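You operate a simulated robot arm through the tools that you are given. There is no shell and no other tool. Be economical: measure what you need, move in short steps, check, and stop when the job is done.

You are at the controls of a simulated two-armed robot. One attempt, no reset.

Task
Lock the big roll's spindle with the lock pin.
Fine: vent, brake off, crank to the yellow mark, brake on again, then push the pin home in the lock bore; no hand at the unbraked roll or a web under tension.

The check looks at the end state, three seconds after you hand in, the way a careful person would. Anything else that was tipped, shoved, dropped, spilled or broken makes it a failure.

Robot
Two 7-joint arms with fingered hands on one trunk, on a base that drives. Base frame: it is fixed to the floor where the robot stands at the start and does not move with it; the origin is under the middle of the robot, x ahead of it, y to its left, z up. Readings come in m, degrees, newtons and seconds.
The left shoulder is at the start at [0.07, 0.162, 1.146], the right one opposite. With the tool pointing down near the work surface each hand reaches from about 0.1 to 0.78 m from the robot's upright axis, wherever it stands, measured 20 degrees to its own side. Places, roughly: big roll air lever [0.7, 0, 0.7]; big roll brake lever [0.7, -0.1, 0.7]; big roll pressure dial [0.7, 0.1, 0.7]; blue air lever [1.1, 0.8, 0.8]; blue brake lever [1, 0.9, 0.8]; blue lock lever [1.3, 1, 0.8]; blue pressure dial [1.2, 0.9, 0.8]; blue tail stock [1.4, 0.8, 0.9]; green air lever [2.3, 1.2, 0.8]; green brake lever [2.4, 1.3, 0.8]; green lock lever [2.1, 1.1, 0.8]; green pressure dial [2.2, 1.2, 0.8]; green tail stock [2, 1, 0.9]; guide clamp lever [0.5, 0.7, 0.7]; guide knob [0.6, 0.6, 0.7]; hand crank [0.7, 0.3, 0.7]. Payload 4 kg a hand.
The tool frame of a hand sits at the grasp point between the pads (the TCP): z along the fingers, y along the line on which they close. The tips reach 0.026 m beyond it. The gripper opens to 0.132 m. The gripper's body begins 0.073 m behind the TCP. The gripper is a hand of 4 fingers: y runs from the thumb to the fingers, the wrist lies at [0, 0, -0.224] in the tool frame, and closing takes about 1.5 s.
Orientation is that of the tool frame in the base frame, as a unit quaternion [w, x, y, z]. With the fingers straight down and closing along the base's y, the tool's x points along the base's -x, its y along +y and its z along -z.

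Tools
- The arms move only by the tool servo_tool. It takes "left_steps", "right_steps" or both (then of equal length, played together; a hand with none holds still); each is a list of rows, each an object (a shift or turn left out is 0, a gripper value left out holds the last) with "slide": the shift along the base's x, y, z in units of 40 mm (1.0 is 40 mm), a list of three; "turn": the turn, a rotation vector about the base's x, y, z in units of 8 degrees (1.0 is 8 degrees), a list of three. In form: [{"slide": [tx, ty, tz], "turn": [rx, ry, rz]}, ...]. A call has 1 to 12 rows; each row shifts and turns the commanded pose from where the row before left it. "left_grip" and "right_grip" are, for a hand that has rows, the finger opening in m, from 0 to 0.132, set as the call begins (left out, the last holds). A call with a number of a shift or a turn outside -1 to 1 is refused whole. Rows are played at 5 a second. More than 0.05 m and 8.6 degrees between two rows, or a gripper value outside its range, and nothing of the call is played. Where a pose cannot be reached the arm comes as near as it can. A force on the tool above 40 N (or 10 N above the force at the start of the call, whichever is more), or a blocked arm, ends the call early, and 0.2 s more pass. The fingers move at their own pace (about 0.045 m/s each) and stop on an object; they squeeze with about 24 N. The grip force told is the motor's: it shows also when the fingers shut on nothing. Time passes only in rows, and 0.2 s behind the last, so rows that do not move let the fingers close. The reply holds the time, the measured pose of the TCP, the force on the tool along the base axes, the opening and the grip force, in the units named above and with some noise, with the torque about the TCP (base axes, N m) and any sound that the robot's microphone picked up.
- Cameras (640 x 400 px; columns grow to the right, rows downward): "scene" is now at [0.1312, -0.0008, 1.3592]; the picture's right is [0.09, -1.00, 0.00], its down [-0.69, -0.06, -0.72] and it looks along [0.72, 0.07, -0.69] (base axes); focal length 270 px, centre (320, 200). "left" rides on the left gripper at [-0.073, 0.006, -0.094] in its tool frame; the picture's right is [-0.08, -1.00, 0.00], its down [0.78, -0.06, -0.62] and it looks along [0.61, -0.05, 0.79] (tool axes); focal length 230 px, centre (320, 200). "right" rides on the right gripper at [0.073, 0.006, -0.094] in its tool frame; the picture's right is [-0.08, 1.00, 0.00], its down [-0.79, -0.06, -0.62] and it looks along [-0.61, -0.05, 0.79] (tool axes); focal length 230 px, centre (320, 200). There is no depth. A picture from a camera that has moved, and an enlarged one, comes with that camera's place and axes in the base frame and with its lens. The place of the scene camera against the robot may be out by one fixed shift of up to 0.012 m in any direction.
- grab_frame(camera): a new picture of that camera. The clock stands still meanwhile.
- slide_trunk(by): slides the trunk up (or, below 0, down) by that many m; the arms and the scene camera ride with it, the base frame stays. It gives what a move gives, with no picture.
- base_move(legs): drives the robot by 1 to 6 legs, each [ahead, left, turn to the left] in m, m and degrees, along the robot's own axes; the way and the turn of a leg run together, so that a leg with both is an arc; at most 1.5 m and 180 degrees a leg. The arms and the cameras ride along, it lands a little off, and it stops where it bumps. It gives what a move gives.
- move_fingers(finger1, finger2, finger3, thumb_bend, hand): sets how far each is bent, from 0 (flat) to 1 (curled in); at 0.3 the hand is open as for a grip, at 0.7 the pads meet at the TCP. One left out holds its place. A second passes; each finger stops where it meets its share of the squeeze, and holds until it gets a number again. A gripper value or a shape takes the hand back. It gives what a move gives, with no picture; readings hold the bend of each and the force on the fingers (four entries, about 0 where the hand has none), thumb and palm.
- hand_shape(shape, hand): the hand has 4 fingers and takes this shape, open, in about a second: jaw (thumb against the fingers, like two jaws); tri (thumb and two fingers); tip (a fingertip pinch); poke (one finger out to press); point (the index stretched); flat (the hand flat); cup (the hand cupped); fist (a fist). The gripper value then closes the fingers along that shape, each until it touches; the sizes above hold for jaw. It gives what a move gives, with no picture.
- turn_head(pan, tilt): turns the head with the scene camera to pan (to the left, within 86 degrees either way) and tilt (down, from -29 to 69), counted from straight ahead of the robot. It gives what a move gives.
- zoom(camera, box): a new picture of the part [left, top, right, bottom] of that camera's present view, enlarged. The clock stands still meanwhile.
- job_done(): hands the job in; it is judged then, once.

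Work in short steps. Places have to be worked out from the pictures, the camera data and where the tool is seen: move nearer, look again, correct. Check each grasp and each placing, and mend what went wrong. You have 120 turns and 92 pictures in all, those below and enlarged ones among them. Open the grippers and draw the arms clear of the work before you hand the job in, unless the task says otherwise; then end with one line.

The tools are called after "Request:" by a JSON object that holds its "api" and its "payload". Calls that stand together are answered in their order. servo_tool: Moves the arms, as the interface text tells. Its arguments: {"type":"object","properties":{"left_steps":{"type":"array"},"left_grip":{"type":"number"},"right_steps":{"type":"array"},"right_grip":{"type":"number"}},"required":[]} The other tools are called the same way: slide_trunk (by) slides the trunk up or down; hand_shape (shape, hand) gives the hand a shape; move_fingers (finger1, finger2, finger3, thumb_bend, hand) moves the fingers one by one; base_move (legs) drives the base; turn_head (pan, tilt) turns the head that bears the scene camera; grab_frame (camera) takes a picture; zoom (camera, box) takes an enlarged picture of a part of a camera's view; job_done () hands the job in.

At the start:

```text
time: 0.0
left_eef_pos: [0.4622, 0.3144, 0.9524]
left_tool_rot: [0.0, -0.001, 1.0, -0.001]
left_wrist_force: [0.0, -0.5, 0.8]
left_ft_torque: [-0.01, 0.05, 0.0]
left_finger_gap: 0.1319
left_grasp_force: 0.1
left_shape: jaw
left_bend: [0.3, 0.3, 0.3, 0.3]
left_finger forces: [0.0, 0.0, 0.1, 0.0, 0.1, 0.1]
right_eef_pos: [0.6322, -0.2204, 0.98]
right_tool_rot: [0.0, 0.0, 1.0, 0.001]
right_wrist_force: [-0.3, 0.1, 0.3]
right_ft_torque: [-0.02, -0.01, -0.01]
right_finger_gap: 0.1317
right_grasp_force: 0.0
right_shape: jaw
right_bend: [0.3, 0.3, 0.3, 0.3]
right_finger forces: [0.0, 0.0, 0.0, 0.0, 0.0, 0.0]
trunk travel left (down, up): [-0.625, 0.315]
robot x, y, heading: [-0.0015, -0.0006, -0.0]
head pan, tilt: [5.2, 43.8]
```

scene: 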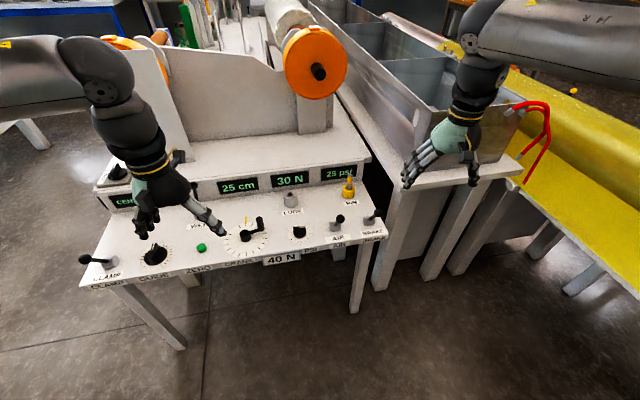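
right: 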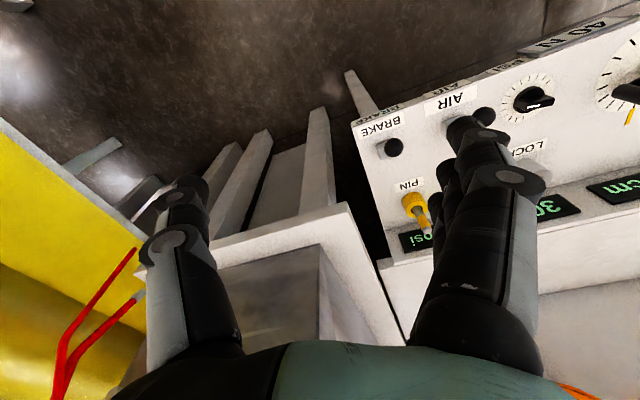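
left: 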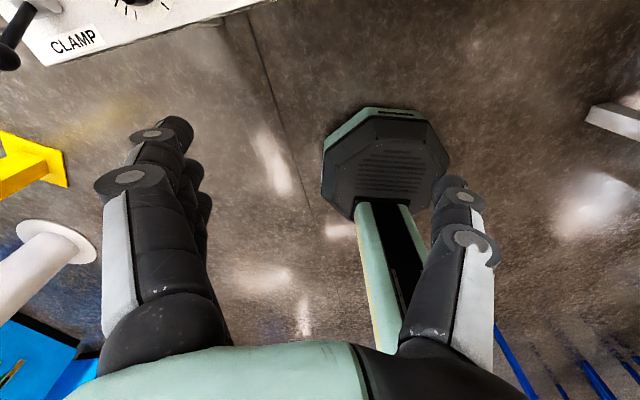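

I see the panel with clamp, guide knob, crank, dial, lock bore, pin, air and brake levers. I zoom in to read it.

Request:
{"api": "zoom", "payload": {"camera": "scene", "box": [210, 150, 400, 270]}}

Request:
{"api": "zoom", "payload": {"camera": "scene", "box": [70, 150, 260, 290]}}

Request:
{"api": "zoom", "payload": {"camera": "scene", "box": [220, 0, 400, 130]}}

```text
3.33 times, centred on (305, 210) of scene
camera zoom: at [0.1312, -0.0008, 1.3592], right [0.09, -1.0, 0.0], down [-0.69, -0.06, -0.72], along [0.72, 0.07, -0.69], focal length 900 px, centre (370, 167)
```

zoom: 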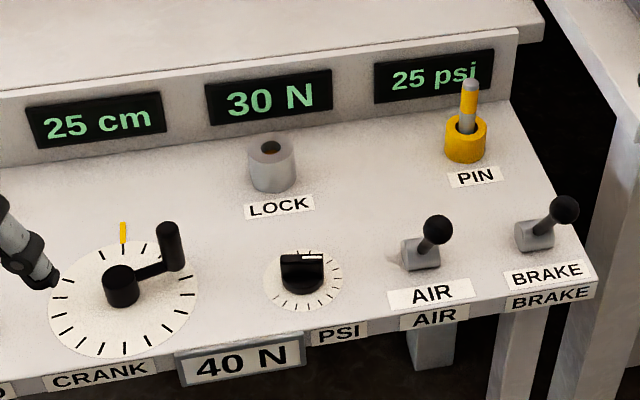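

```text
2.86 times, centred on (165, 220) of scene
camera zoom: at [0.1312, -0.0008, 1.3592], right [0.09, -1.0, 0.0], down [-0.69, -0.06, -0.72], along [0.72, 0.07, -0.69], focal length 771 px, centre (763, 143)
```

zoom: 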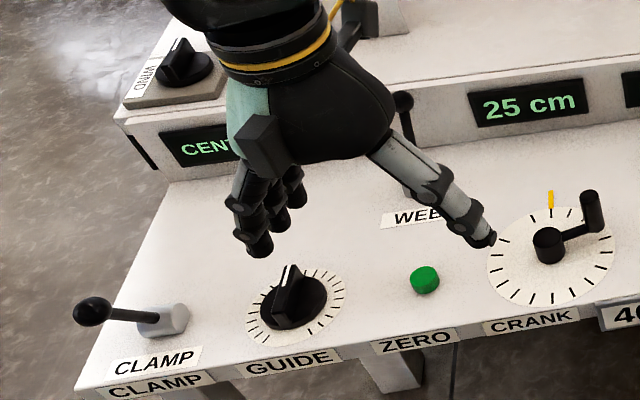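

```text
3.08 times, centred on (310, 65) of scene
camera zoom: at [0.1312, -0.0008, 1.3592], right [0.09, -1.0, 0.0], down [-0.69, -0.06, -0.72], along [0.72, 0.07, -0.69], focal length 830 px, centre (351, 615)
```

zoom: 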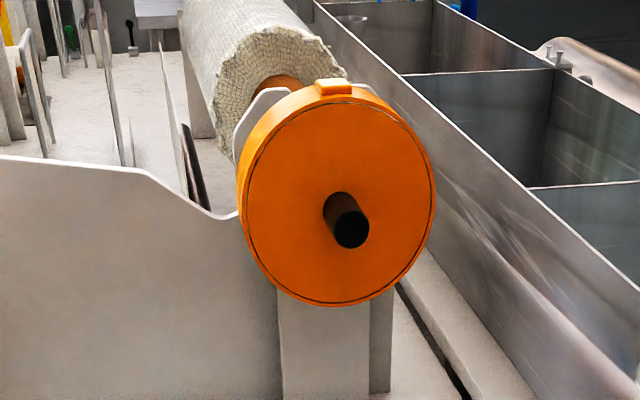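

I move the left hand up and aside so that the hidden WEB lever comes in view.

Request:
{"api": "servo_tool", "payload": {"left_steps": [{"slide": [-0.5, 1, 0.5]}, {"slide": [-0.5, 1, 0.5]}, {"slide": [-0.5, 1, 0]}, {"slide": [-0.5, 1, 0]}, {"slide": [-0.5, 1, 0]}]}}

Request:
{"api": "zoom", "payload": {"camera": "scene", "box": [70, 130, 290, 290]}}

Request:
{"api": "grab_frame", "payload": {"camera": "scene"}}

```text
time: 1.2
left_eef_pos: [0.4415, 0.4537, 0.9473]
left_tool_rot: [0.0, 0.0, 1.0, -0.001]
left_wrist_force: [0.9, -0.8, 0.9]
left_ft_torque: [-0.01, -0.02, 0.0]
left_finger_gap: 0.1316
left_grasp_force: 0.1
left_shape: jaw
left_bend: [0.3, 0.3, 0.3, 0.3]
left_finger forces: [0.0, 0.0, 0.1, 0.1, 0.1, 0.0]
left hand out of reach, approached as far as the arm can: row 3, 4, 5
right_eef_pos: [0.634, -0.2198, 0.9804]
right_tool_rot: [0.0, 0.001, 1.0, 0.0]
right_wrist_force: [0.2, 0.3, 0.3]
right_ft_torque: [0.0, 0.01, -0.02]
right_finger_gap: 0.132
right_grasp_force: 0.0
right_shape: jaw
right_bend: [0.3, 0.3, 0.3, 0.3]
right_finger forces: [0.0, 0.0, 0.0, 0.1, 0.1, 0.0]
trunk travel left (down, up): [-0.625, 0.315]
robot x, y, heading: [-0.0003, 0.0006, 0.2]
head pan, tilt: [5.2, 43.8]
```

```text
2.50 times, centred on (180, 210) of scene
camera zoom: at [0.1315, 0.0003, 1.3592], right [0.09, -1.0, 0.0], down [-0.69, -0.06, -0.72], along [0.72, 0.07, -0.69], focal length 675 px, centre (670, 175)
```

zoom: 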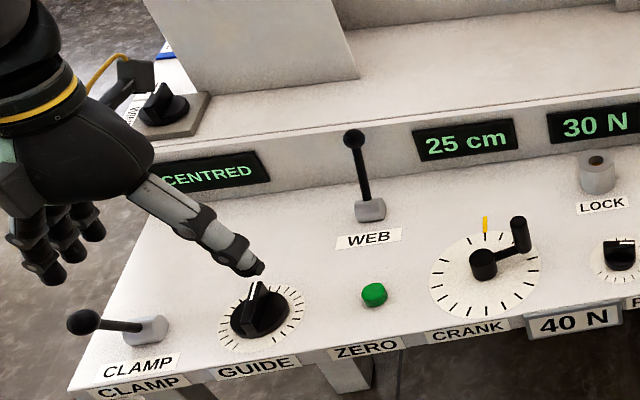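

```text
84 pictures are left
camera scene: at [0.1315, 0.0003, 1.3592], right [0.09, -1.0, 0.0], down [-0.69, -0.06, -0.72], along [0.72, 0.07, -0.69], focal length 270 px, centre (320, 200)
```

scene: 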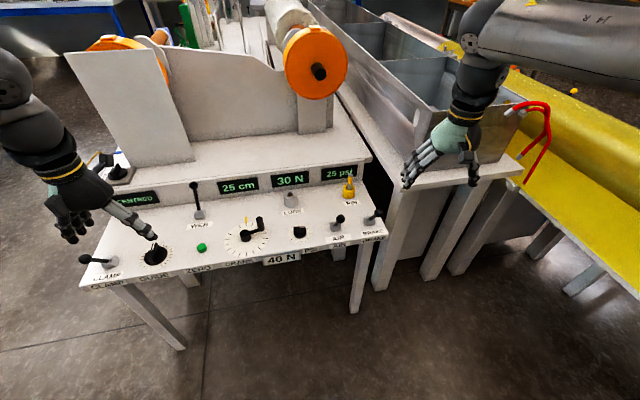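

I move the right hand above the brake/air levers for a closer look through its camera.

Request:
{"api": "servo_tool", "payload": {"right_steps": [{"slide": [-0.4, 0.7, -0.5]}, {"slide": [-0.4, 0.7, -0.5]}, {"slide": [-0.4, 0.7, -0.5]}, {"slide": [0, 0.4, -0.5]}, {}]}}

Request:
{"api": "grab_frame", "payload": {"camera": "right"}}

Request:
{"api": "zoom", "payload": {"camera": "scene", "box": [230, 160, 400, 270]}}

```text
time: 2.4
left_eef_pos: [0.4415, 0.4537, 0.9489]
left_tool_rot: [0.0, 0.0, 1.0, 0.0]
left_wrist_force: [-0.1, 0.4, 0.0]
left_ft_torque: [-0.01, -0.03, -0.01]
left_finger_gap: 0.1321
left_grasp_force: 0.0
left_shape: jaw
left_bend: [0.3, 0.3, 0.3, 0.3]
left_finger forces: [0.0, 0.1, 0.0, 0.0, 0.0, 0.1]
right_eef_pos: [0.5864, -0.1191, 0.8989]
right_tool_rot: [0.0, 0.0, 1.0, 0.0]
right_wrist_force: [0.7, -0.7, -0.3]
right_ft_torque: [0.0, 0.01, -0.04]
right_finger_gap: 0.1318
right_grasp_force: 0.0
right_shape: jaw
right_bend: [0.3, 0.3, 0.3, 0.3]
right_finger forces: [0.0, 0.0, 0.0, 0.0, 0.0, 0.1]
trunk travel left (down, up): [-0.625, 0.315]
robot x, y, heading: [-0.0039, 0.0013, -0.0]
head pan, tilt: [5.2, 43.8]
```

```text
83 pictures are left
camera right: at [0.5138, -0.1148, 0.9928], right [0.08, 1.0, 0.0], down [0.78, -0.06, 0.62], along [0.61, -0.05, -0.79], focal length 230 px, centre (320, 200)
```

right: 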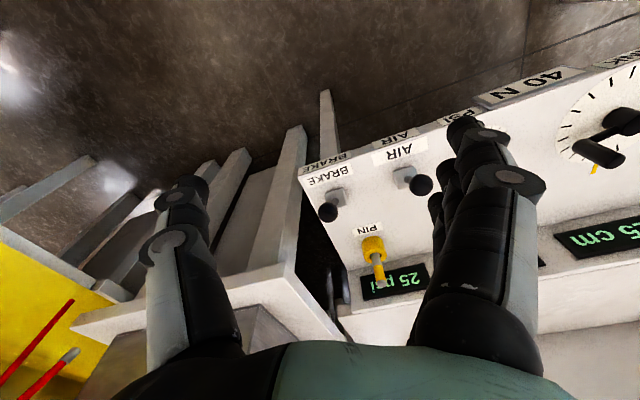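

```text
3.64 times, centred on (315, 215) of scene
camera zoom: at [0.1306, -0.0011, 1.3592], right [0.09, -1.0, 0.0], down [-0.69, -0.06, -0.72], along [0.72, 0.07, -0.69], focal length 982 px, centre (338, 146)
```

zoom: 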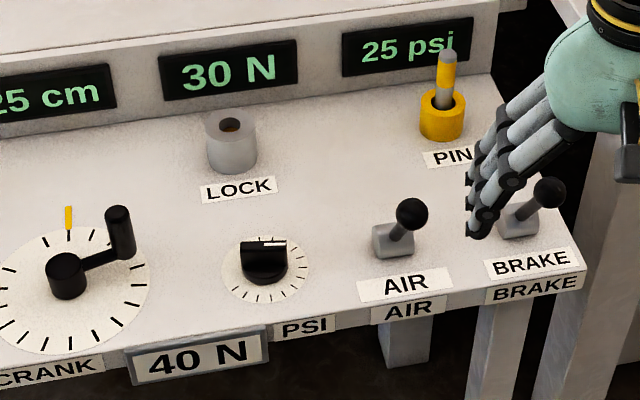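

I zoom in on the levers from the right wrist camera to see which way each leans.

Request:
{"api": "zoom", "payload": {"camera": "right", "box": [290, 110, 450, 310]}}

Request:
{"api": "zoom", "payload": {"camera": "scene", "box": [320, 190, 400, 250]}}

```text
2.00 times, centred on (370, 210) of right
camera zoom: at [0.5138, -0.1148, 0.9928], right [0.08, 1.0, 0.0], down [0.78, -0.06, 0.62], along [0.61, -0.05, -0.79], focal length 460 px, centre (220, 180)
```

zoom: 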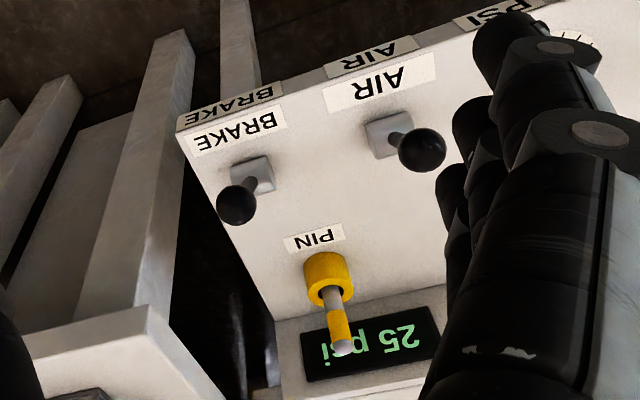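

```text
6.67 times, centred on (360, 220) of scene
camera zoom: at [0.1306, -0.0011, 1.3592], right [0.09, -1.0, 0.0], down [-0.69, -0.06, -0.72], along [0.72, 0.07, -0.69], focal length 1800 px, centre (53, 67)
```

zoom: 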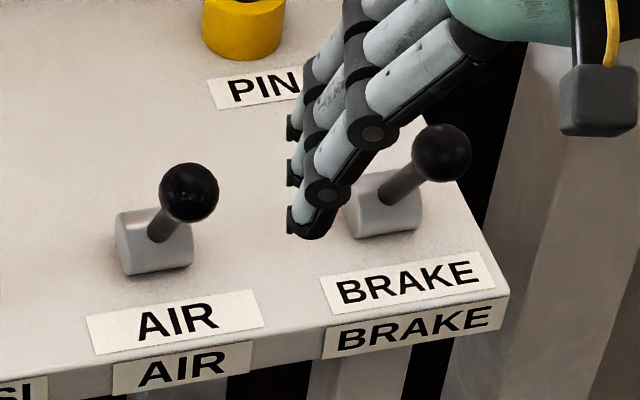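

AIR (ball ≈ [0.68,-0.007,0.762]) and BRAKE (ball ≈ [0.716,-0.122,0.762]) both lean toward the operator; panel yawed about -14°. I shape the right hand to poke and see where its finger lies.

Request:
{"api": "hand_shape", "payload": {"hand": "right", "shape": "poke"}}

Request:
{"api": "grab_frame", "payload": {"camera": "right"}}

Request:
{"api": "zoom", "payload": {"camera": "scene", "box": [280, 120, 440, 250]}}

```text
time: 3.3
left_eef_pos: [0.4412, 0.4523, 0.949]
left_tool_rot: [0.0, 0.0, 1.0, 0.0]
left_wrist_force: [0.8, 0.1, 0.4]
left_ft_torque: [-0.01, -0.04, 0.0]
left_finger_gap: 0.1318
left_grasp_force: 0.1
left_shape: jaw
left_bend: [0.3, 0.3, 0.3, 0.3]
left_finger forces: [0.0, 0.0, 0.1, 0.1, 0.2, 0.0]
right_eef_pos: [0.5877, -0.1194, 0.8985]
right_tool_rot: [0.0, 0.0, 1.0, 0.0]
right_wrist_force: [0.0, 0.1, -0.6]
right_ft_torque: [-0.01, 0.0, 0.03]
right_finger_gap: 0.0
right_grasp_force: 0.2
right_shape: poke
right_bend: [1.0, 1.0, 1.0, 0.46]
right_finger forces: [0.1, 0.0, 0.1, 0.0, 0.1, 0.0]
trunk travel left (down, up): [-0.625, 0.315]
robot x, y, heading: [0.0035, 0.0004, -0.2]
head pan, tilt: [5.2, 43.8]
```

```text
79 pictures are left
camera right: at [0.5142, -0.1148, 0.9928], right [0.08, 1.0, 0.0], down [0.79, -0.06, 0.62], along [0.61, -0.05, -0.79], focal length 230 px, centre (320, 200)
```

right: 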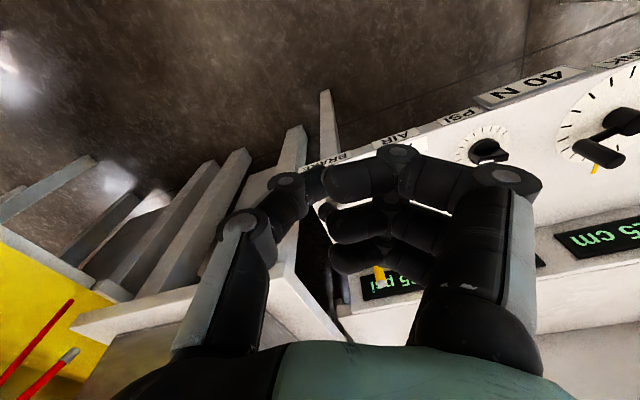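

```text
3.08 times, centred on (360, 185) of scene
camera zoom: at [0.1312, -0.0007, 1.3592], right [0.09, -1.0, 0.0], down [-0.69, -0.06, -0.72], along [0.72, 0.07, -0.69], focal length 830 px, centre (197, 246)
```

zoom: 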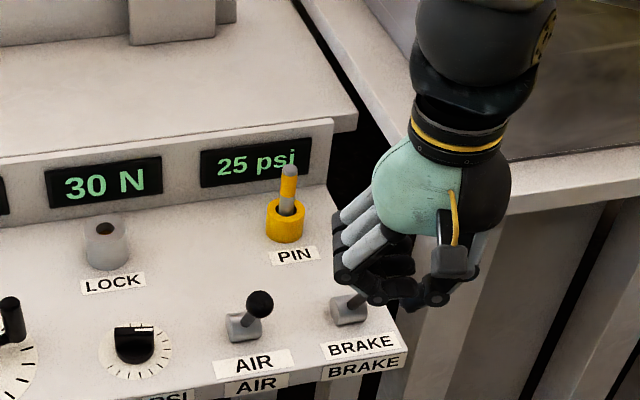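

Poke just curls the fingers. I go back to jaw and turn the hand -76° about z, so the jaws straddle the levers along their swing.

Request:
{"api": "hand_shape", "payload": {"hand": "right", "shape": "jaw"}}

Request:
{"api": "servo_tool", "payload": {"right_steps": [{"turn": [0, 0, -1]}, {"turn": [0, 0, -1]}, {"turn": [0, 0, -1]}, {"turn": [0, 0, -1]}, {"turn": [0, 0, -1]}, {"turn": [0, 0, -1]}, {"turn": [0, 0, -1]}, {"turn": [0, 0, -1]}, {"turn": [0, 0, -1]}, {"turn": [0, 0, -0.5]}, {}]}}

Request:
{"api": "grab_frame", "payload": {"camera": "right"}}

Request:
{"api": "grab_frame", "payload": {"camera": "scene"}}

```text
time: 4.2
left_eef_pos: [0.443, 0.4537, 0.9483]
left_tool_rot: [0.0, 0.0, 1.0, -0.001]
left_wrist_force: [-0.2, -0.3, 0.6]
left_ft_torque: [-0.02, 0.03, 0.05]
left_finger_gap: 0.1319
left_grasp_force: 0.1
left_shape: jaw
left_bend: [0.3, 0.3, 0.3, 0.3]
left_finger forces: [0.0, 0.0, 0.0, 0.0, 0.1, 0.0]
right_eef_pos: [0.5865, -0.1195, 0.8976]
right_tool_rot: [0.0, 0.0, 1.0, 0.001]
right_wrist_force: [-0.1, -0.3, 0.3]
right_ft_torque: [0.03, 0.01, 0.0]
right_finger_gap: 0.1319
right_grasp_force: 0.0
right_shape: jaw
right_bend: [0.3, 0.3, 0.3, 0.3]
right_finger forces: [0.0, 0.0, 0.1, 0.1, 0.0, 0.1]
trunk travel left (down, up): [-0.625, 0.315]
robot x, y, heading: [-0.0011, -0.0013, 0.0]
head pan, tilt: [5.2, 43.8]
```

```text
time: 6.6
left_eef_pos: [0.4428, 0.4535, 0.9469]
left_tool_rot: [0.0, 0.0, 1.0, -0.001]
left_wrist_force: [-0.4, 0.0, 0.5]
left_ft_torque: [-0.03, 0.0, 0.05]
left_finger_gap: 0.1321
left_grasp_force: 0.1
left_shape: jaw
left_bend: [0.3, 0.3, 0.3, 0.3]
left_finger forces: [0.0, 0.0, 0.0, 0.0, 0.1, 0.0]
right_eef_pos: [0.586, -0.121, 0.9003]
right_tool_rot: [0.0, 0.616, 0.787, 0.0]
right_wrist_force: [-0.3, -0.2, 0.8]
right_ft_torque: [-0.01, -0.01, 0.02]
right_finger_gap: 0.132
right_grasp_force: 0.0
right_shape: jaw
right_bend: [0.3, 0.3, 0.3, 0.3]
right_finger forces: [0.0, 0.0, 0.0, 0.0, 0.0, 0.1]
trunk travel left (down, up): [-0.625, 0.315]
robot x, y, heading: [-0.0033, -0.0009, 0.0]
head pan, tilt: [5.2, 43.8]
```

```text
77 pictures are left
camera right: at [0.5739, -0.05, 0.9943], right [0.99, 0.16, 0.0], down [0.13, -0.78, 0.62], along [0.1, -0.61, -0.79], focal length 230 px, centre (320, 200)
```

right: 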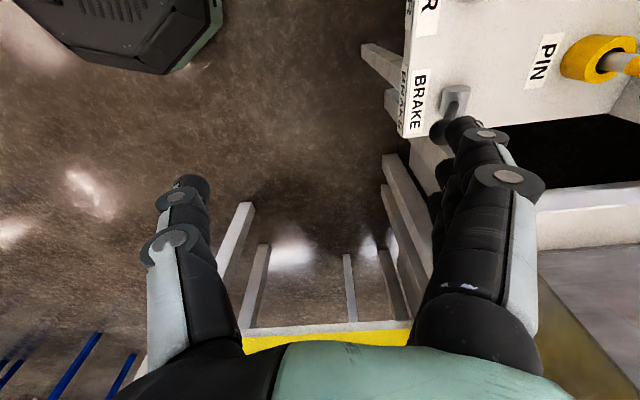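

```text
76 pictures are left
camera scene: at [0.1312, -0.0007, 1.3592], right [0.09, -1.0, 0.0], down [-0.69, -0.06, -0.72], along [0.72, 0.07, -0.69], focal length 270 px, centre (320, 200)
```

scene: 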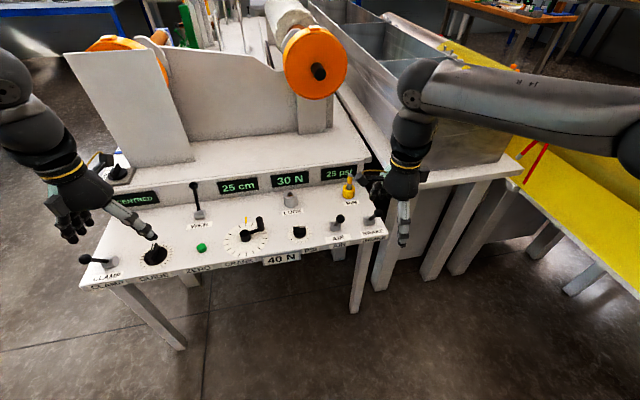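

Orientation is good. I set a 0.07 m opening and move over the AIR ball.

Request:
{"api": "servo_tool", "payload": {"right_grip": 0.07, "right_steps": [{"slide": [0.6, 0.7, 0]}, {"slide": [0.6, 0.7, 0]}, {"slide": [0.6, 0.7, 0]}, {"slide": [0.55, 0.75, 0]}, {"slide": [0, 0, -0.75]}, {"slide": [0, 0, -0.75]}, {}]}}

Request:
{"api": "grab_frame", "payload": {"camera": "right"}}

Request:
{"api": "zoom", "payload": {"camera": "scene", "box": [260, 140, 420, 260]}}

```text
time: 8.2
left_eef_pos: [0.4405, 0.4535, 0.949]
left_tool_rot: [0.0, 0.0, 1.0, 0.0]
left_wrist_force: [-1.1, -0.6, 0.2]
left_ft_torque: [-0.01, -0.01, 0.01]
left_finger_gap: 0.132
left_grasp_force: 0.0
left_shape: jaw
left_bend: [0.3, 0.3, 0.3, 0.3]
left_finger forces: [0.1, 0.0, 0.0, 0.0, 0.1, 0.1]
right_eef_pos: [0.6778, -0.0074, 0.8382]
right_tool_rot: [0.0, 0.616, 0.788, 0.0]
right_wrist_force: [0.3, 0.3, 0.4]
right_ft_torque: [0.01, -0.04, 0.03]
right_finger_gap: 0.0706
right_grasp_force: 0.1
right_shape: jaw
right_bend: [0.72, 0.72, 0.72, 0.7]
right_finger forces: [0.0, 0.0, 0.0, 0.0, 0.1, 0.0]
trunk travel left (down, up): [-0.625, 0.315]
robot x, y, heading: [0.0008, -0.0009, 0.1]
head pan, tilt: [5.2, 43.8]
```

```text
75 pictures are left
camera right: at [0.6662, 0.0638, 0.9341], right [0.99, 0.17, 0.0], down [0.13, -0.78, 0.62], along [0.1, -0.61, -0.79], focal length 230 px, centre (320, 200)
```

right: 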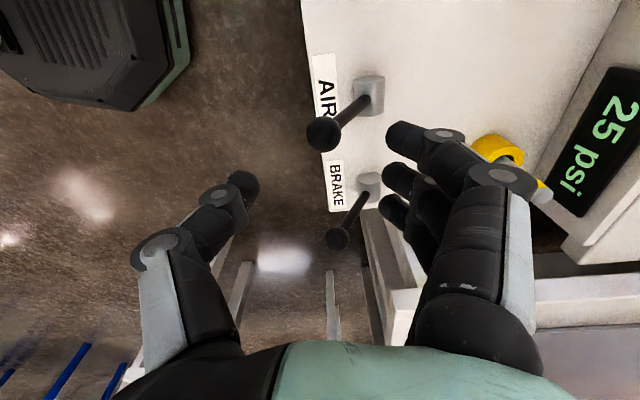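

```text
3.33 times, centred on (340, 200) of scene
camera zoom: at [0.1306, -0.0001, 1.3592], right [0.09, -1.0, 0.0], down [-0.69, -0.06, -0.72], along [0.72, 0.07, -0.69], focal length 900 px, centre (253, 200)
```

zoom: 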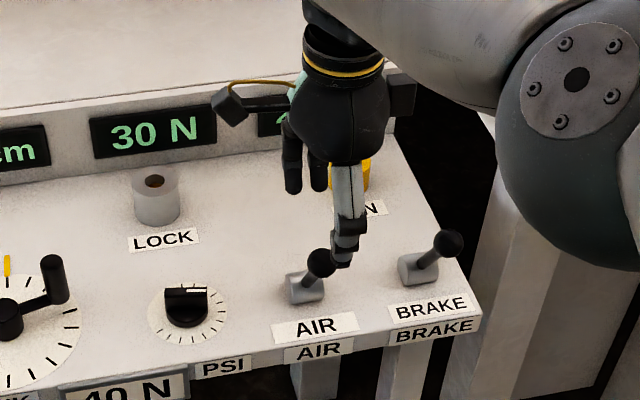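

The ball lies between the thumb and the fingers. I lower the hand to bring the fingertips beside the ball.

Request:
{"api": "servo_tool", "payload": {"right_steps": [{"slide": [0, 0, -0.6]}, {"slide": [0, 0, -0.6]}, {"slide": [0, 0, -0.45]}, {}]}}

Request:
{"api": "grab_frame", "payload": {"camera": "right"}}

```text
time: 9.2
left_eef_pos: [0.4416, 0.453, 0.9475]
left_tool_rot: [0.0, 0.0, 1.0, 0.0]
left_wrist_force: [0.2, -0.4, 0.3]
left_ft_torque: [-0.02, 0.0, 0.0]
left_finger_gap: 0.1319
left_grasp_force: 0.1
left_shape: jaw
left_bend: [0.3, 0.3, 0.3, 0.3]
left_finger forces: [0.0, 0.1, 0.1, 0.1, 0.0, 0.0]
right_eef_pos: [0.6802, -0.0057, 0.7732]
right_tool_rot: [0.001, 0.616, 0.787, 0.0]
right_wrist_force: [0.1, 0.2, 0.5]
right_ft_torque: [0.03, -0.04, -0.01]
right_finger_gap: 0.0705
right_grasp_force: 0.0
right_shape: jaw
right_bend: [0.72, 0.72, 0.72, 0.7]
right_finger forces: [0.0, 0.0, 0.1, 0.0, 0.1, 0.0]
trunk travel left (down, up): [-0.625, 0.315]
robot x, y, heading: [-0.0003, 0.0026, -0.0]
head pan, tilt: [5.2, 43.8]
```

```text
73 pictures are left
camera right: at [0.6684, 0.0651, 0.8679], right [0.99, 0.17, 0.0], down [0.13, -0.78, 0.62], along [0.1, -0.61, -0.79], focal length 230 px, centre (320, 200)
```

right: 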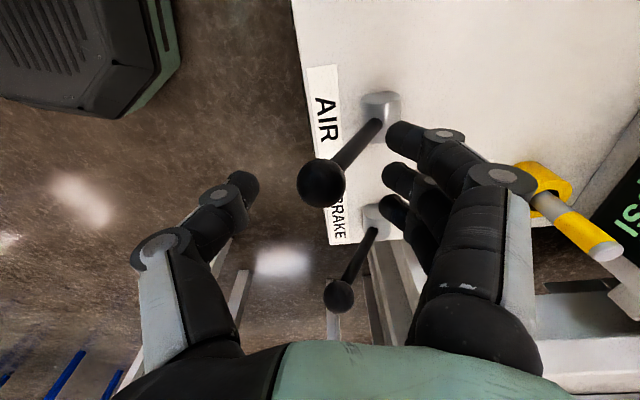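

Closing to 0.04 m keeps the far fingers away from the pin (≈[0.87,-0.03]). Then I push the AIR lever away from the operator.

Request:
{"api": "servo_tool", "payload": {"right_grip": 0.04, "right_steps": [{}, {}, {}, {}, {"slide": [0.29, 0.07, 0.05]}, {"slide": [0.29, 0.07, 0.05]}, {"slide": [0.29, 0.07, 0.05]}, {"slide": [0.29, 0.07, 0]}, {"slide": [0.29, 0.07, -0.05]}, {"slide": [0.29, 0.07, -0.05]}]}}

Request:
{"api": "grab_frame", "payload": {"camera": "right"}}

Request:
{"api": "zoom", "payload": {"camera": "scene", "box": [200, 140, 400, 260]}}

```text
time: 11.4
left_eef_pos: [0.4406, 0.4525, 0.9494]
left_tool_rot: [0.0, 0.001, 1.0, 0.0]
left_wrist_force: [-0.7, -0.9, 0.4]
left_ft_torque: [0.02, -0.02, 0.0]
left_finger_gap: 0.1319
left_grasp_force: 0.0
left_shape: jaw
left_bend: [0.3, 0.3, 0.3, 0.3]
left_finger forces: [0.0, 0.0, 0.1, 0.0, 0.1, 0.0]
right_eef_pos: [0.6808, -0.0004, 0.7773]
right_tool_rot: [0.0, 0.616, 0.788, 0.0]
right_wrist_force: [0.0, 0.5, -0.3]
right_ft_torque: [0.0, -0.01, 0.02]
right_finger_gap: 0.0405
right_grasp_force: 0.1
right_shape: jaw
right_bend: [0.73, 0.73, 0.73, 0.7]
right_finger forces: [0.1, 0.0, 0.1, 0.0, 0.0, 0.0]
right hand out of reach, approached as far as the arm can: row 5, 6, 7, 8, 9, 10
trunk travel left (down, up): [-0.625, 0.315]
robot x, y, heading: [-0.0011, -0.0007, -0.2]
head pan, tilt: [5.2, 43.8]
```

```text
72 pictures are left
camera right: at [0.6696, 0.0704, 0.8717], right [0.99, 0.17, 0.0], down [0.13, -0.78, 0.62], along [0.1, -0.61, -0.79], focal length 230 px, centre (320, 200)
```

right: 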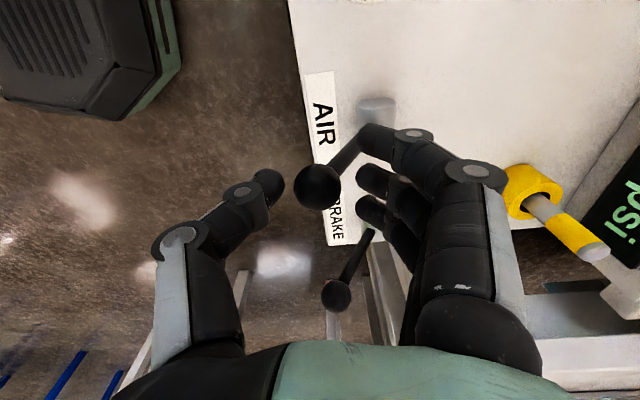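

```text
3.20 times, centred on (300, 200) of scene
camera zoom: at [0.1312, -0.0007, 1.3592], right [0.09, -1.0, 0.0], down [-0.69, -0.06, -0.72], along [0.72, 0.07, -0.69], focal length 864 px, centre (384, 200)
```

zoom: 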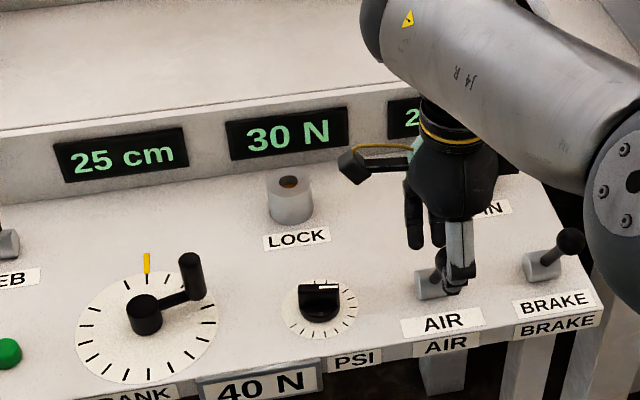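

The right arm is at its reach limit (and the lever hasn't moved). I lift the hand clear and look down at the floor in front of the base before driving nearer.

Request:
{"api": "servo_tool", "payload": {"right_steps": [{"slide": [-0.1, 0, 0.8]}, {"slide": [-0.3, 0, 0.8]}, {"slide": [-0.5, 0, 0.8]}, {"slide": [-1, 0, 0.8]}, {"slide": [-1, 0, 0]}]}}

Request:
{"api": "turn_head", "payload": {"pan": 0, "tilt": 69}}

Request:
{"api": "grab_frame", "payload": {"camera": "scene"}}

```text
refused: row 4 steps farther than a row can; nothing moved
```

```text
time: 12.3
left_eef_pos: [0.4416, 0.4535, 0.9486]
left_tool_rot: [0.001, -0.001, 1.0, 0.0]
left_wrist_force: [0.0, 0.3, -0.2]
left_ft_torque: [-0.01, 0.0, -0.01]
left_finger_gap: 0.132
left_grasp_force: 0.0
left_shape: jaw
left_bend: [0.3, 0.3, 0.3, 0.3]
left_finger forces: [0.0, 0.0, 0.0, 0.1, 0.0, 0.0]
right_eef_pos: [0.6811, -0.0002, 0.7767]
right_tool_rot: [0.0, 0.616, 0.788, 0.0]
right_wrist_force: [-1.3, -0.8, 0.2]
right_ft_torque: [0.02, 0.03, 0.03]
right_finger_gap: 0.0403
right_grasp_force: 0.1
right_shape: jaw
right_bend: [0.73, 0.73, 0.73, 0.7]
right_finger forces: [0.0, 0.1, 0.0, 0.1, 0.0, 0.1]
trunk travel left (down, up): [-0.625, 0.315]
robot x, y, heading: [0.0031, -0.0001, 0.1]
head pan, tilt: [0.0, 68.8]
```

```text
70 pictures are left
camera scene: at [0.1052, -0.0081, 1.3286], right [0.0, -1.0, 0.0], down [-0.93, 0.0, -0.36], along [0.36, 0.0, -0.93], focal length 270 px, centre (320, 200)
```

scene: 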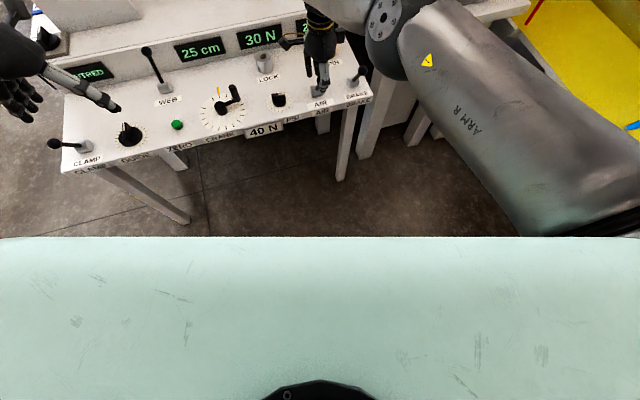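

The table's front legs are well to the sides (≈[0.74,-0.15] and [0.50,0.69]). I lift the right hand and drive 0.2 m ahead.

Request:
{"api": "servo_tool", "payload": {"right_grip": 0.07, "right_steps": [{"slide": [0, 0, 0.8]}, {"slide": [0, 0, 0.8]}, {"slide": [-0.5, 0, 0.8]}, {"slide": [-0.8, 0, 0.5]}, {"slide": [-0.8, 0, 0]}, {"slide": [-0.8, 0, 0]}, {"slide": [-0.8, 0, 0]}, {}]}}

Request:
{"api": "base_move", "payload": {"legs": [[0.2, 0.0, 0]]}}

Request:
{"api": "turn_head", "payload": {"pan": 8, "tilt": 52}}

Request:
{"api": "grab_frame", "payload": {"camera": "scene"}}

```text
time: 14.1
left_eef_pos: [0.4422, 0.4531, 0.9486]
left_tool_rot: [0.001, 0.0, 1.0, 0.0]
left_wrist_force: [0.3, 0.6, -0.4]
left_ft_torque: [0.01, 0.01, 0.0]
left_finger_gap: 0.1321
left_grasp_force: 0.0
left_shape: jaw
left_bend: [0.3, 0.3, 0.3, 0.3]
left_finger forces: [0.1, 0.0, 0.0, 0.0, 0.0, 0.0]
right_eef_pos: [0.5331, 0.0024, 0.8912]
right_tool_rot: [0.0, 0.615, 0.788, 0.0]
right_wrist_force: [0.3, -0.4, 0.0]
right_ft_torque: [0.01, -0.03, -0.02]
right_finger_gap: 0.0693
right_grasp_force: 0.1
right_shape: jaw
right_bend: [0.72, 0.72, 0.72, 0.7]
right_finger forces: [0.1, 0.1, 0.1, 0.0, 0.1, 0.1]
trunk travel left (down, up): [-0.625, 0.315]
robot x, y, heading: [-0.0002, 0.0004, 0.1]
head pan, tilt: [0.0, 68.8]
```

```text
time: 15.7
left_eef_pos: [0.6402, 0.4532, 0.949]
left_tool_rot: [0.0, 0.0, 1.0, -0.001]
left_wrist_force: [0.2, 0.1, -0.2]
left_ft_torque: [-0.02, 0.02, 0.02]
left_finger_gap: 0.1316
left_grasp_force: 0.1
left_shape: jaw
left_bend: [0.3, 0.3, 0.3, 0.3]
left_finger forces: [0.0, 0.0, 0.1, 0.0, 0.1, 0.0]
right_eef_pos: [0.7299, 0.0011, 0.8906]
right_tool_rot: [0.0, 0.616, 0.788, 0.0]
right_wrist_force: [0.4, -0.2, -0.3]
right_ft_torque: [-0.01, 0.01, -0.01]
right_finger_gap: 0.0694
right_grasp_force: 0.1
right_shape: jaw
right_bend: [0.72, 0.72, 0.72, 0.7]
right_finger forces: [0.0, 0.1, 0.0, 0.0, 0.0, 0.0]
trunk travel left (down, up): [-0.625, 0.315]
robot x, y, heading: [0.1962, 0.0025, 0.1]
head pan, tilt: [0.0, 68.8]
```

```text
time: 16.5
left_eef_pos: [0.6384, 0.454, 0.9486]
left_tool_rot: [0.001, 0.0, 1.0, 0.0]
left_wrist_force: [-0.3, -0.2, -0.4]
left_ft_torque: [-0.02, -0.01, 0.0]
left_finger_gap: 0.1319
left_grasp_force: 0.0
left_shape: jaw
left_bend: [0.3, 0.3, 0.3, 0.3]
left_finger forces: [0.0, 0.0, 0.0, 0.0, 0.1, 0.0]
right_eef_pos: [0.7295, 0.002, 0.891]
right_tool_rot: [0.0, 0.616, 0.788, -0.001]
right_wrist_force: [0.5, 0.1, 0.2]
right_ft_torque: [-0.01, 0.01, 0.02]
right_finger_gap: 0.0692
right_grasp_force: 0.0
right_shape: jaw
right_bend: [0.72, 0.72, 0.72, 0.7]
right_finger forces: [0.0, 0.0, 0.0, 0.0, 0.0, 0.0]
trunk travel left (down, up): [-0.625, 0.315]
robot x, y, heading: [0.195, -0.0022, -0.4]
head pan, tilt: [8.0, 52.0]
```

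```text
69 pictures are left
camera scene: at [0.3204, 0.0022, 1.3478], right [0.14, -0.99, 0.0], down [-0.78, -0.11, -0.61], along [0.61, 0.09, -0.79], focal length 270 px, centre (320, 200)
```

scene: 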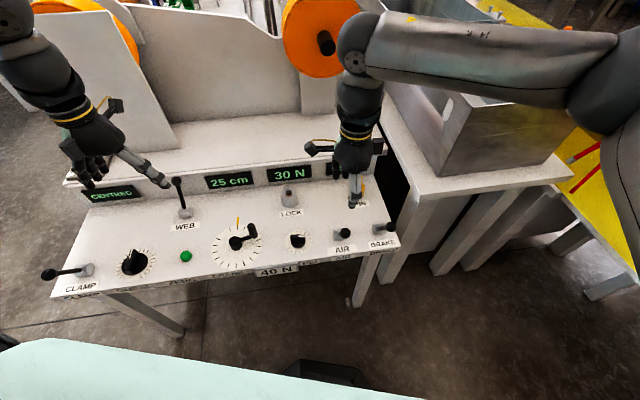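

Now in reach. I go over the AIR ball with 0.05 m opening, lower, and check.

Request:
{"api": "servo_tool", "payload": {"right_grip": 0.05, "right_steps": [{"slide": [-0.6, -0.1, 0]}, {"slide": [-0.6, -0.1, 0]}, {"slide": [0, 0, -0.6]}, {"slide": [0, 0, -0.8]}, {"slide": [0, 0, -0.8]}, {"slide": [0, 0, -0.75]}, {}]}}

Request:
{"api": "grab_frame", "payload": {"camera": "right"}}

```text
time: 18.1
left_eef_pos: [0.6381, 0.4526, 0.9475]
left_tool_rot: [0.0, 0.0, 1.0, 0.0]
left_wrist_force: [0.1, -0.5, 0.8]
left_ft_torque: [0.03, 0.03, 0.0]
left_finger_gap: 0.1318
left_grasp_force: 0.1
left_shape: jaw
left_bend: [0.3, 0.3, 0.3, 0.3]
left_finger forces: [0.1, 0.0, 0.0, 0.0, 0.1, 0.1]
right_eef_pos: [0.6805, -0.0062, 0.7725]
right_tool_rot: [0.0, 0.615, 0.788, 0.0]
right_wrist_force: [0.3, -0.6, -0.7]
right_ft_torque: [-0.02, -0.01, 0.0]
right_finger_gap: 0.0508
right_grasp_force: 0.0
right_shape: jaw
right_bend: [0.73, 0.73, 0.73, 0.7]
right_finger forces: [0.0, 0.0, 0.1, 0.0, 0.0, 0.0]
trunk travel left (down, up): [-0.625, 0.315]
robot x, y, heading: [0.1952, 0.0013, -0.2]
head pan, tilt: [8.0, 52.0]
```

```text
68 pictures are left
camera right: at [0.6687, 0.0649, 0.8671], right [0.99, 0.17, 0.0], down [0.13, -0.78, 0.62], along [0.1, -0.61, -0.79], focal length 230 px, centre (320, 200)
```

right: 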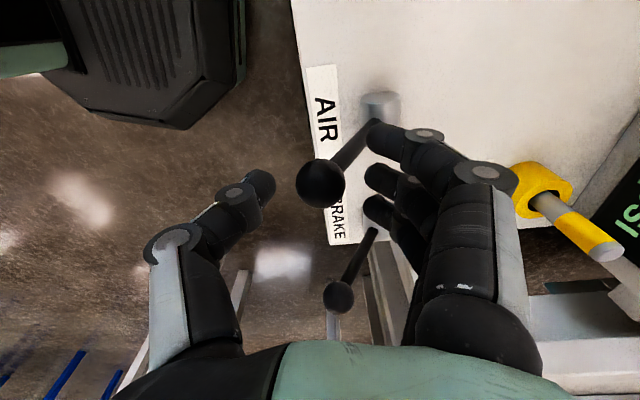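

Ball sits between thumb and fingers. Now I push it away from the operator.

Request:
{"api": "servo_tool", "payload": {"right_steps": [{"slide": [0.29, 0.07, 0.05]}, {"slide": [0.29, 0.07, 0.05]}, {"slide": [0.29, 0.07, 0.05]}, {"slide": [0.29, 0.07, 0]}, {"slide": [0.29, 0.07, 0]}, {"slide": [0.29, 0.07, -0.05]}, {"slide": [0.29, 0.07, -0.05]}]}}

Request:
{"api": "grab_frame", "payload": {"camera": "right"}}

Request:
{"api": "zoom", "payload": {"camera": "scene", "box": [200, 140, 420, 280]}}

```text
time: 19.7
left_eef_pos: [0.6397, 0.453, 0.9479]
left_tool_rot: [0.001, 0.0, 1.0, 0.0]
left_wrist_force: [-0.3, -0.1, 0.1]
left_ft_torque: [0.01, -0.01, 0.03]
left_finger_gap: 0.1323
left_grasp_force: 0.0
left_shape: jaw
left_bend: [0.3, 0.3, 0.3, 0.3]
left_finger forces: [0.0, 0.1, 0.0, 0.0, 0.0, 0.0]
right_eef_pos: [0.7655, 0.0125, 0.7744]
right_tool_rot: [0.0, 0.616, 0.788, -0.001]
right_wrist_force: [0.0, -1.4, -0.4]
right_ft_torque: [-0.02, 0.05, 0.02]
right_finger_gap: 0.0512
right_grasp_force: 0.1
right_shape: jaw
right_bend: [0.73, 0.73, 0.73, 0.7]
right_finger forces: [0.0, 0.0, 0.0, 0.1, 0.6, 0.0]
trunk travel left (down, up): [-0.625, 0.315]
robot x, y, heading: [0.1963, 0.0002, -0.1]
head pan, tilt: [8.0, 52.0]
```

```text
67 pictures are left
camera right: at [0.7532, 0.0836, 0.8696], right [0.99, 0.17, 0.0], down [0.13, -0.78, 0.62], along [0.1, -0.61, -0.79], focal length 230 px, centre (320, 200)
```

right: 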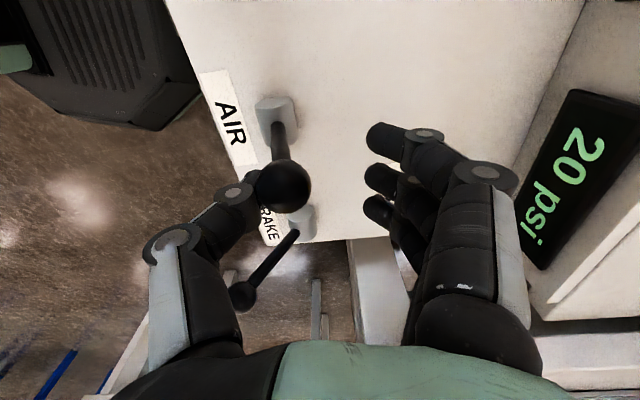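

```text
2.86 times, centred on (310, 210) of scene
camera zoom: at [0.3208, 0.0026, 1.3478], right [0.14, -0.99, 0.0], down [-0.78, -0.11, -0.62], along [0.61, 0.09, -0.79], focal length 771 px, centre (349, 171)
```

zoom: 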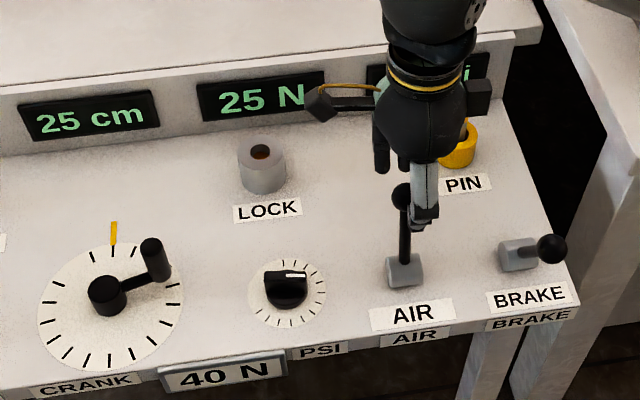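

Pressure is falling (20 psi) and the tension with it. I push a bit more to the end stop and wait.

Request:
{"api": "servo_tool", "payload": {"right_steps": [{"slide": [0.25, 0.06, -0.05]}, {"slide": [0.2, 0.05, -0.05]}, {}, {}, {}, {}, {}, {}]}}

Request:
{"api": "grab_frame", "payload": {"camera": "right"}}

```text
time: 21.5
left_eef_pos: [0.6396, 0.453, 0.9493]
left_tool_rot: [0.0, 0.0, 1.0, 0.001]
left_wrist_force: [0.2, 0.1, -0.2]
left_ft_torque: [-0.05, -0.03, 0.01]
left_finger_gap: 0.1318
left_grasp_force: 0.1
left_shape: jaw
left_bend: [0.3, 0.3, 0.3, 0.3]
left_finger forces: [0.1, 0.1, 0.1, 0.1, 0.1, 0.0]
right_eef_pos: [0.7818, 0.0161, 0.7708]
right_tool_rot: [0.001, 0.615, 0.788, -0.001]
right_wrist_force: [-0.4, -0.2, 0.2]
right_ft_torque: [0.03, 0.0, 0.01]
right_finger_gap: 0.0506
right_grasp_force: 0.0
right_shape: jaw
right_bend: [0.73, 0.73, 0.73, 0.7]
right_finger forces: [0.0, 0.0, 0.0, 0.0, 0.1, 0.0]
trunk travel left (down, up): [-0.625, 0.315]
robot x, y, heading: [0.1983, -0.001, 0.1]
head pan, tilt: [8.0, 52.0]
```

```text
65 pictures are left
camera right: at [0.7698, 0.0876, 0.8654], right [0.99, 0.17, 0.0], down [0.13, -0.78, 0.62], along [0.1, -0.61, -0.79], focal length 230 px, centre (320, 200)
```

right: 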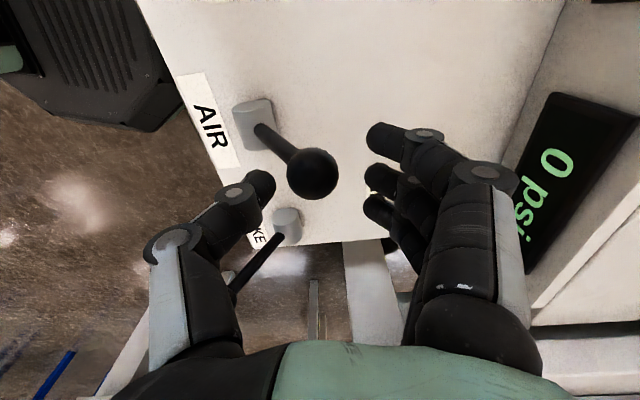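

0 psi: vented. I lift off and move over the BRAKE ball (≈[0.716,-0.122]).

Request:
{"api": "servo_tool", "payload": {"right_steps": [{"slide": [0, 0, 0.8]}, {"slide": [0, 0, 0.8]}, {"slide": [0, 0, 0.8]}, {"slide": [-0.4, -0.8, 0.4]}, {"slide": [-0.4, -0.9, 0]}, {"slide": [-0.4, -0.9, 0]}, {"slide": [-0.45, -0.85, 0]}, {}]}}

Request:
{"api": "grab_frame", "payload": {"camera": "right"}}

Request:
{"api": "zoom", "payload": {"camera": "scene", "box": [200, 140, 420, 280]}}

```text
time: 23.3
left_eef_pos: [0.6393, 0.4541, 0.9484]
left_tool_rot: [0.0, 0.0, 1.0, -0.001]
left_wrist_force: [0.0, 0.1, -1.1]
left_ft_torque: [0.0, -0.04, -0.02]
left_finger_gap: 0.1317
left_grasp_force: 0.1
left_shape: jaw
left_bend: [0.3, 0.3, 0.3, 0.3]
left_finger forces: [0.1, 0.1, 0.0, 0.1, 0.0, 0.0]
right_eef_pos: [0.7152, -0.1217, 0.8827]
right_tool_rot: [0.0, 0.615, 0.788, 0.0]
right_wrist_force: [0.6, 1.0, -0.2]
right_ft_torque: [0.01, 0.0, 0.02]
right_finger_gap: 0.0507
right_grasp_force: 0.1
right_shape: jaw
right_bend: [0.73, 0.73, 0.73, 0.7]
right_finger forces: [0.0, 0.0, 0.1, 0.0, 0.0, 0.0]
trunk travel left (down, up): [-0.625, 0.315]
robot x, y, heading: [0.1982, -0.0011, -0.1]
head pan, tilt: [8.0, 52.0]
```

```text
64 pictures are left
camera right: at [0.7037, -0.0503, 0.9771], right [0.99, 0.17, 0.0], down [0.13, -0.78, 0.62], along [0.1, -0.61, -0.79], focal length 230 px, centre (320, 200)
```

right: 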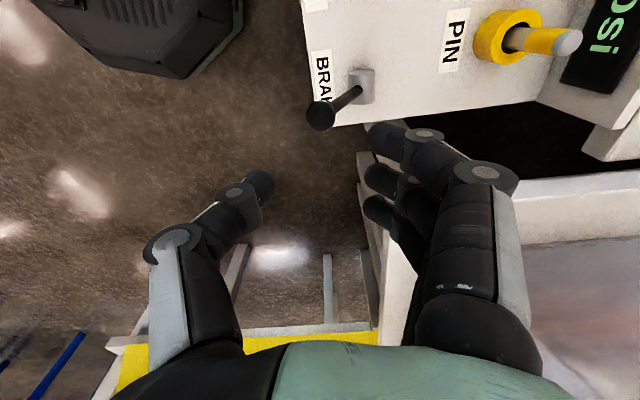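

```text
2.86 times, centred on (310, 210) of scene
camera zoom: at [0.3211, 0.0037, 1.3478], right [0.14, -0.99, 0.0], down [-0.78, -0.11, -0.61], along [0.61, 0.08, -0.79], focal length 771 px, centre (349, 171)
```

zoom: 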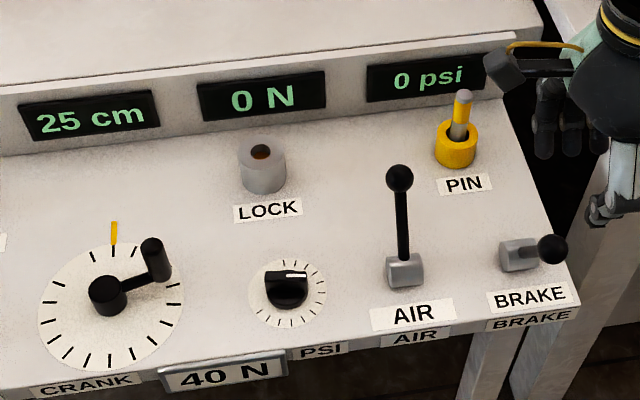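

Tension 0 N, pressure 0 psi. Lowering over the brake ball and pushing it away.

Request:
{"api": "servo_tool", "payload": {"right_steps": [{"slide": [0, 0, -0.9]}, {"slide": [0, 0, -0.9]}, {"slide": [0, 0, -0.9]}, {}, {"slide": [0.29, 0.07, 0.05]}, {"slide": [0.29, 0.07, 0.05]}, {"slide": [0.29, 0.07, 0.05]}, {"slide": [0.29, 0.07, 0]}, {"slide": [0.29, 0.07, 0]}, {"slide": [0.29, 0.07, -0.05]}, {"slide": [0.29, 0.07, -0.05]}, {"slide": [0.25, 0.06, -0.05]}]}}

Request:
{"api": "grab_frame", "payload": {"camera": "right"}}

```text
time: 25.9
left_eef_pos: [0.64, 0.4533, 0.9483]
left_tool_rot: [0.0, 0.0, 1.0, 0.001]
left_wrist_force: [0.0, 0.1, 0.1]
left_ft_torque: [0.02, 0.02, 0.0]
left_finger_gap: 0.1321
left_grasp_force: 0.1
left_shape: jaw
left_bend: [0.3, 0.3, 0.3, 0.3]
left_finger forces: [0.1, 0.0, 0.0, 0.0, 0.0, 0.0]
right_eef_pos: [0.8062, -0.0976, 0.7748]
right_tool_rot: [0.001, 0.616, 0.788, 0.0]
right_wrist_force: [-0.9, -0.8, 0.1]
right_ft_torque: [0.0, -0.03, -0.03]
right_finger_gap: 0.0511
right_grasp_force: 0.1
right_shape: jaw
right_bend: [0.73, 0.73, 0.73, 0.7]
right_finger forces: [0.0, 0.0, 0.0, 0.0, 0.3, 0.0]
trunk travel left (down, up): [-0.625, 0.315]
robot x, y, heading: [0.1966, -0.0024, 0.1]
head pan, tilt: [8.0, 52.0]
```

```text
62 pictures are left
camera right: at [0.7951, -0.0272, 0.8694], right [0.99, 0.17, 0.0], down [0.13, -0.78, 0.62], along [0.1, -0.61, -0.79], focal length 230 px, centre (320, 200)
```

right: 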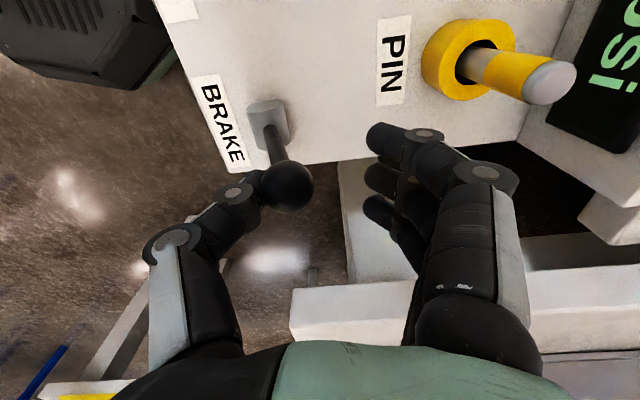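

Ball is past the middle; a bit more push until it snaps over.

Request:
{"api": "servo_tool", "payload": {"right_steps": [{"slide": [0.25, 0.06, -0.05]}, {"slide": [0.2, 0.05, -0.05]}, {}, {}]}}

Request:
{"api": "grab_frame", "payload": {"camera": "right"}}

```text
time: 26.9
left_eef_pos: [0.6405, 0.4524, 0.9488]
left_tool_rot: [-0.001, 0.0, 1.0, 0.0]
left_wrist_force: [-0.7, -0.5, -0.1]
left_ft_torque: [-0.02, -0.01, -0.01]
left_finger_gap: 0.1318
left_grasp_force: 0.0
left_shape: jaw
left_bend: [0.3, 0.3, 0.3, 0.3]
left_finger forces: [0.0, 0.1, 0.0, 0.0, 0.0, 0.1]
right_eef_pos: [0.8239, -0.0957, 0.7699]
right_tool_rot: [0.0, 0.616, 0.788, 0.0]
right_wrist_force: [-0.2, -1.1, 0.0]
right_ft_torque: [-0.01, 0.01, -0.01]
right_finger_gap: 0.0504
right_grasp_force: 0.1
right_shape: jaw
right_bend: [0.73, 0.73, 0.73, 0.7]
right_finger forces: [0.1, 0.0, 0.0, 0.1, 0.1, 0.0]
trunk travel left (down, up): [-0.625, 0.315]
robot x, y, heading: [0.1973, -0.0018, 0.0]
head pan, tilt: [8.0, 52.0]
```

```text
61 pictures are left
camera right: at [0.8125, -0.0226, 0.8662], right [0.99, 0.17, 0.0], down [0.13, -0.78, 0.62], along [0.1, -0.61, -0.79], focal length 230 px, centre (320, 200)
```

right: 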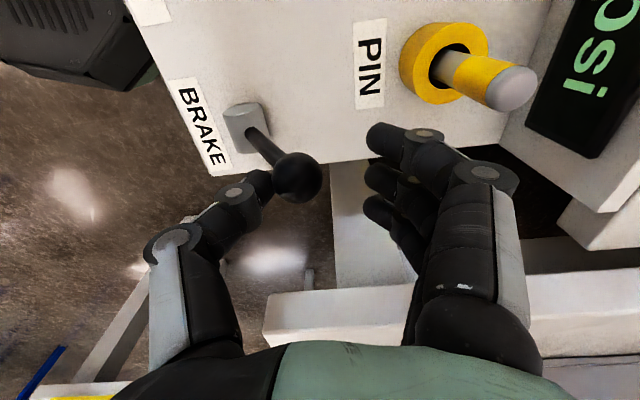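

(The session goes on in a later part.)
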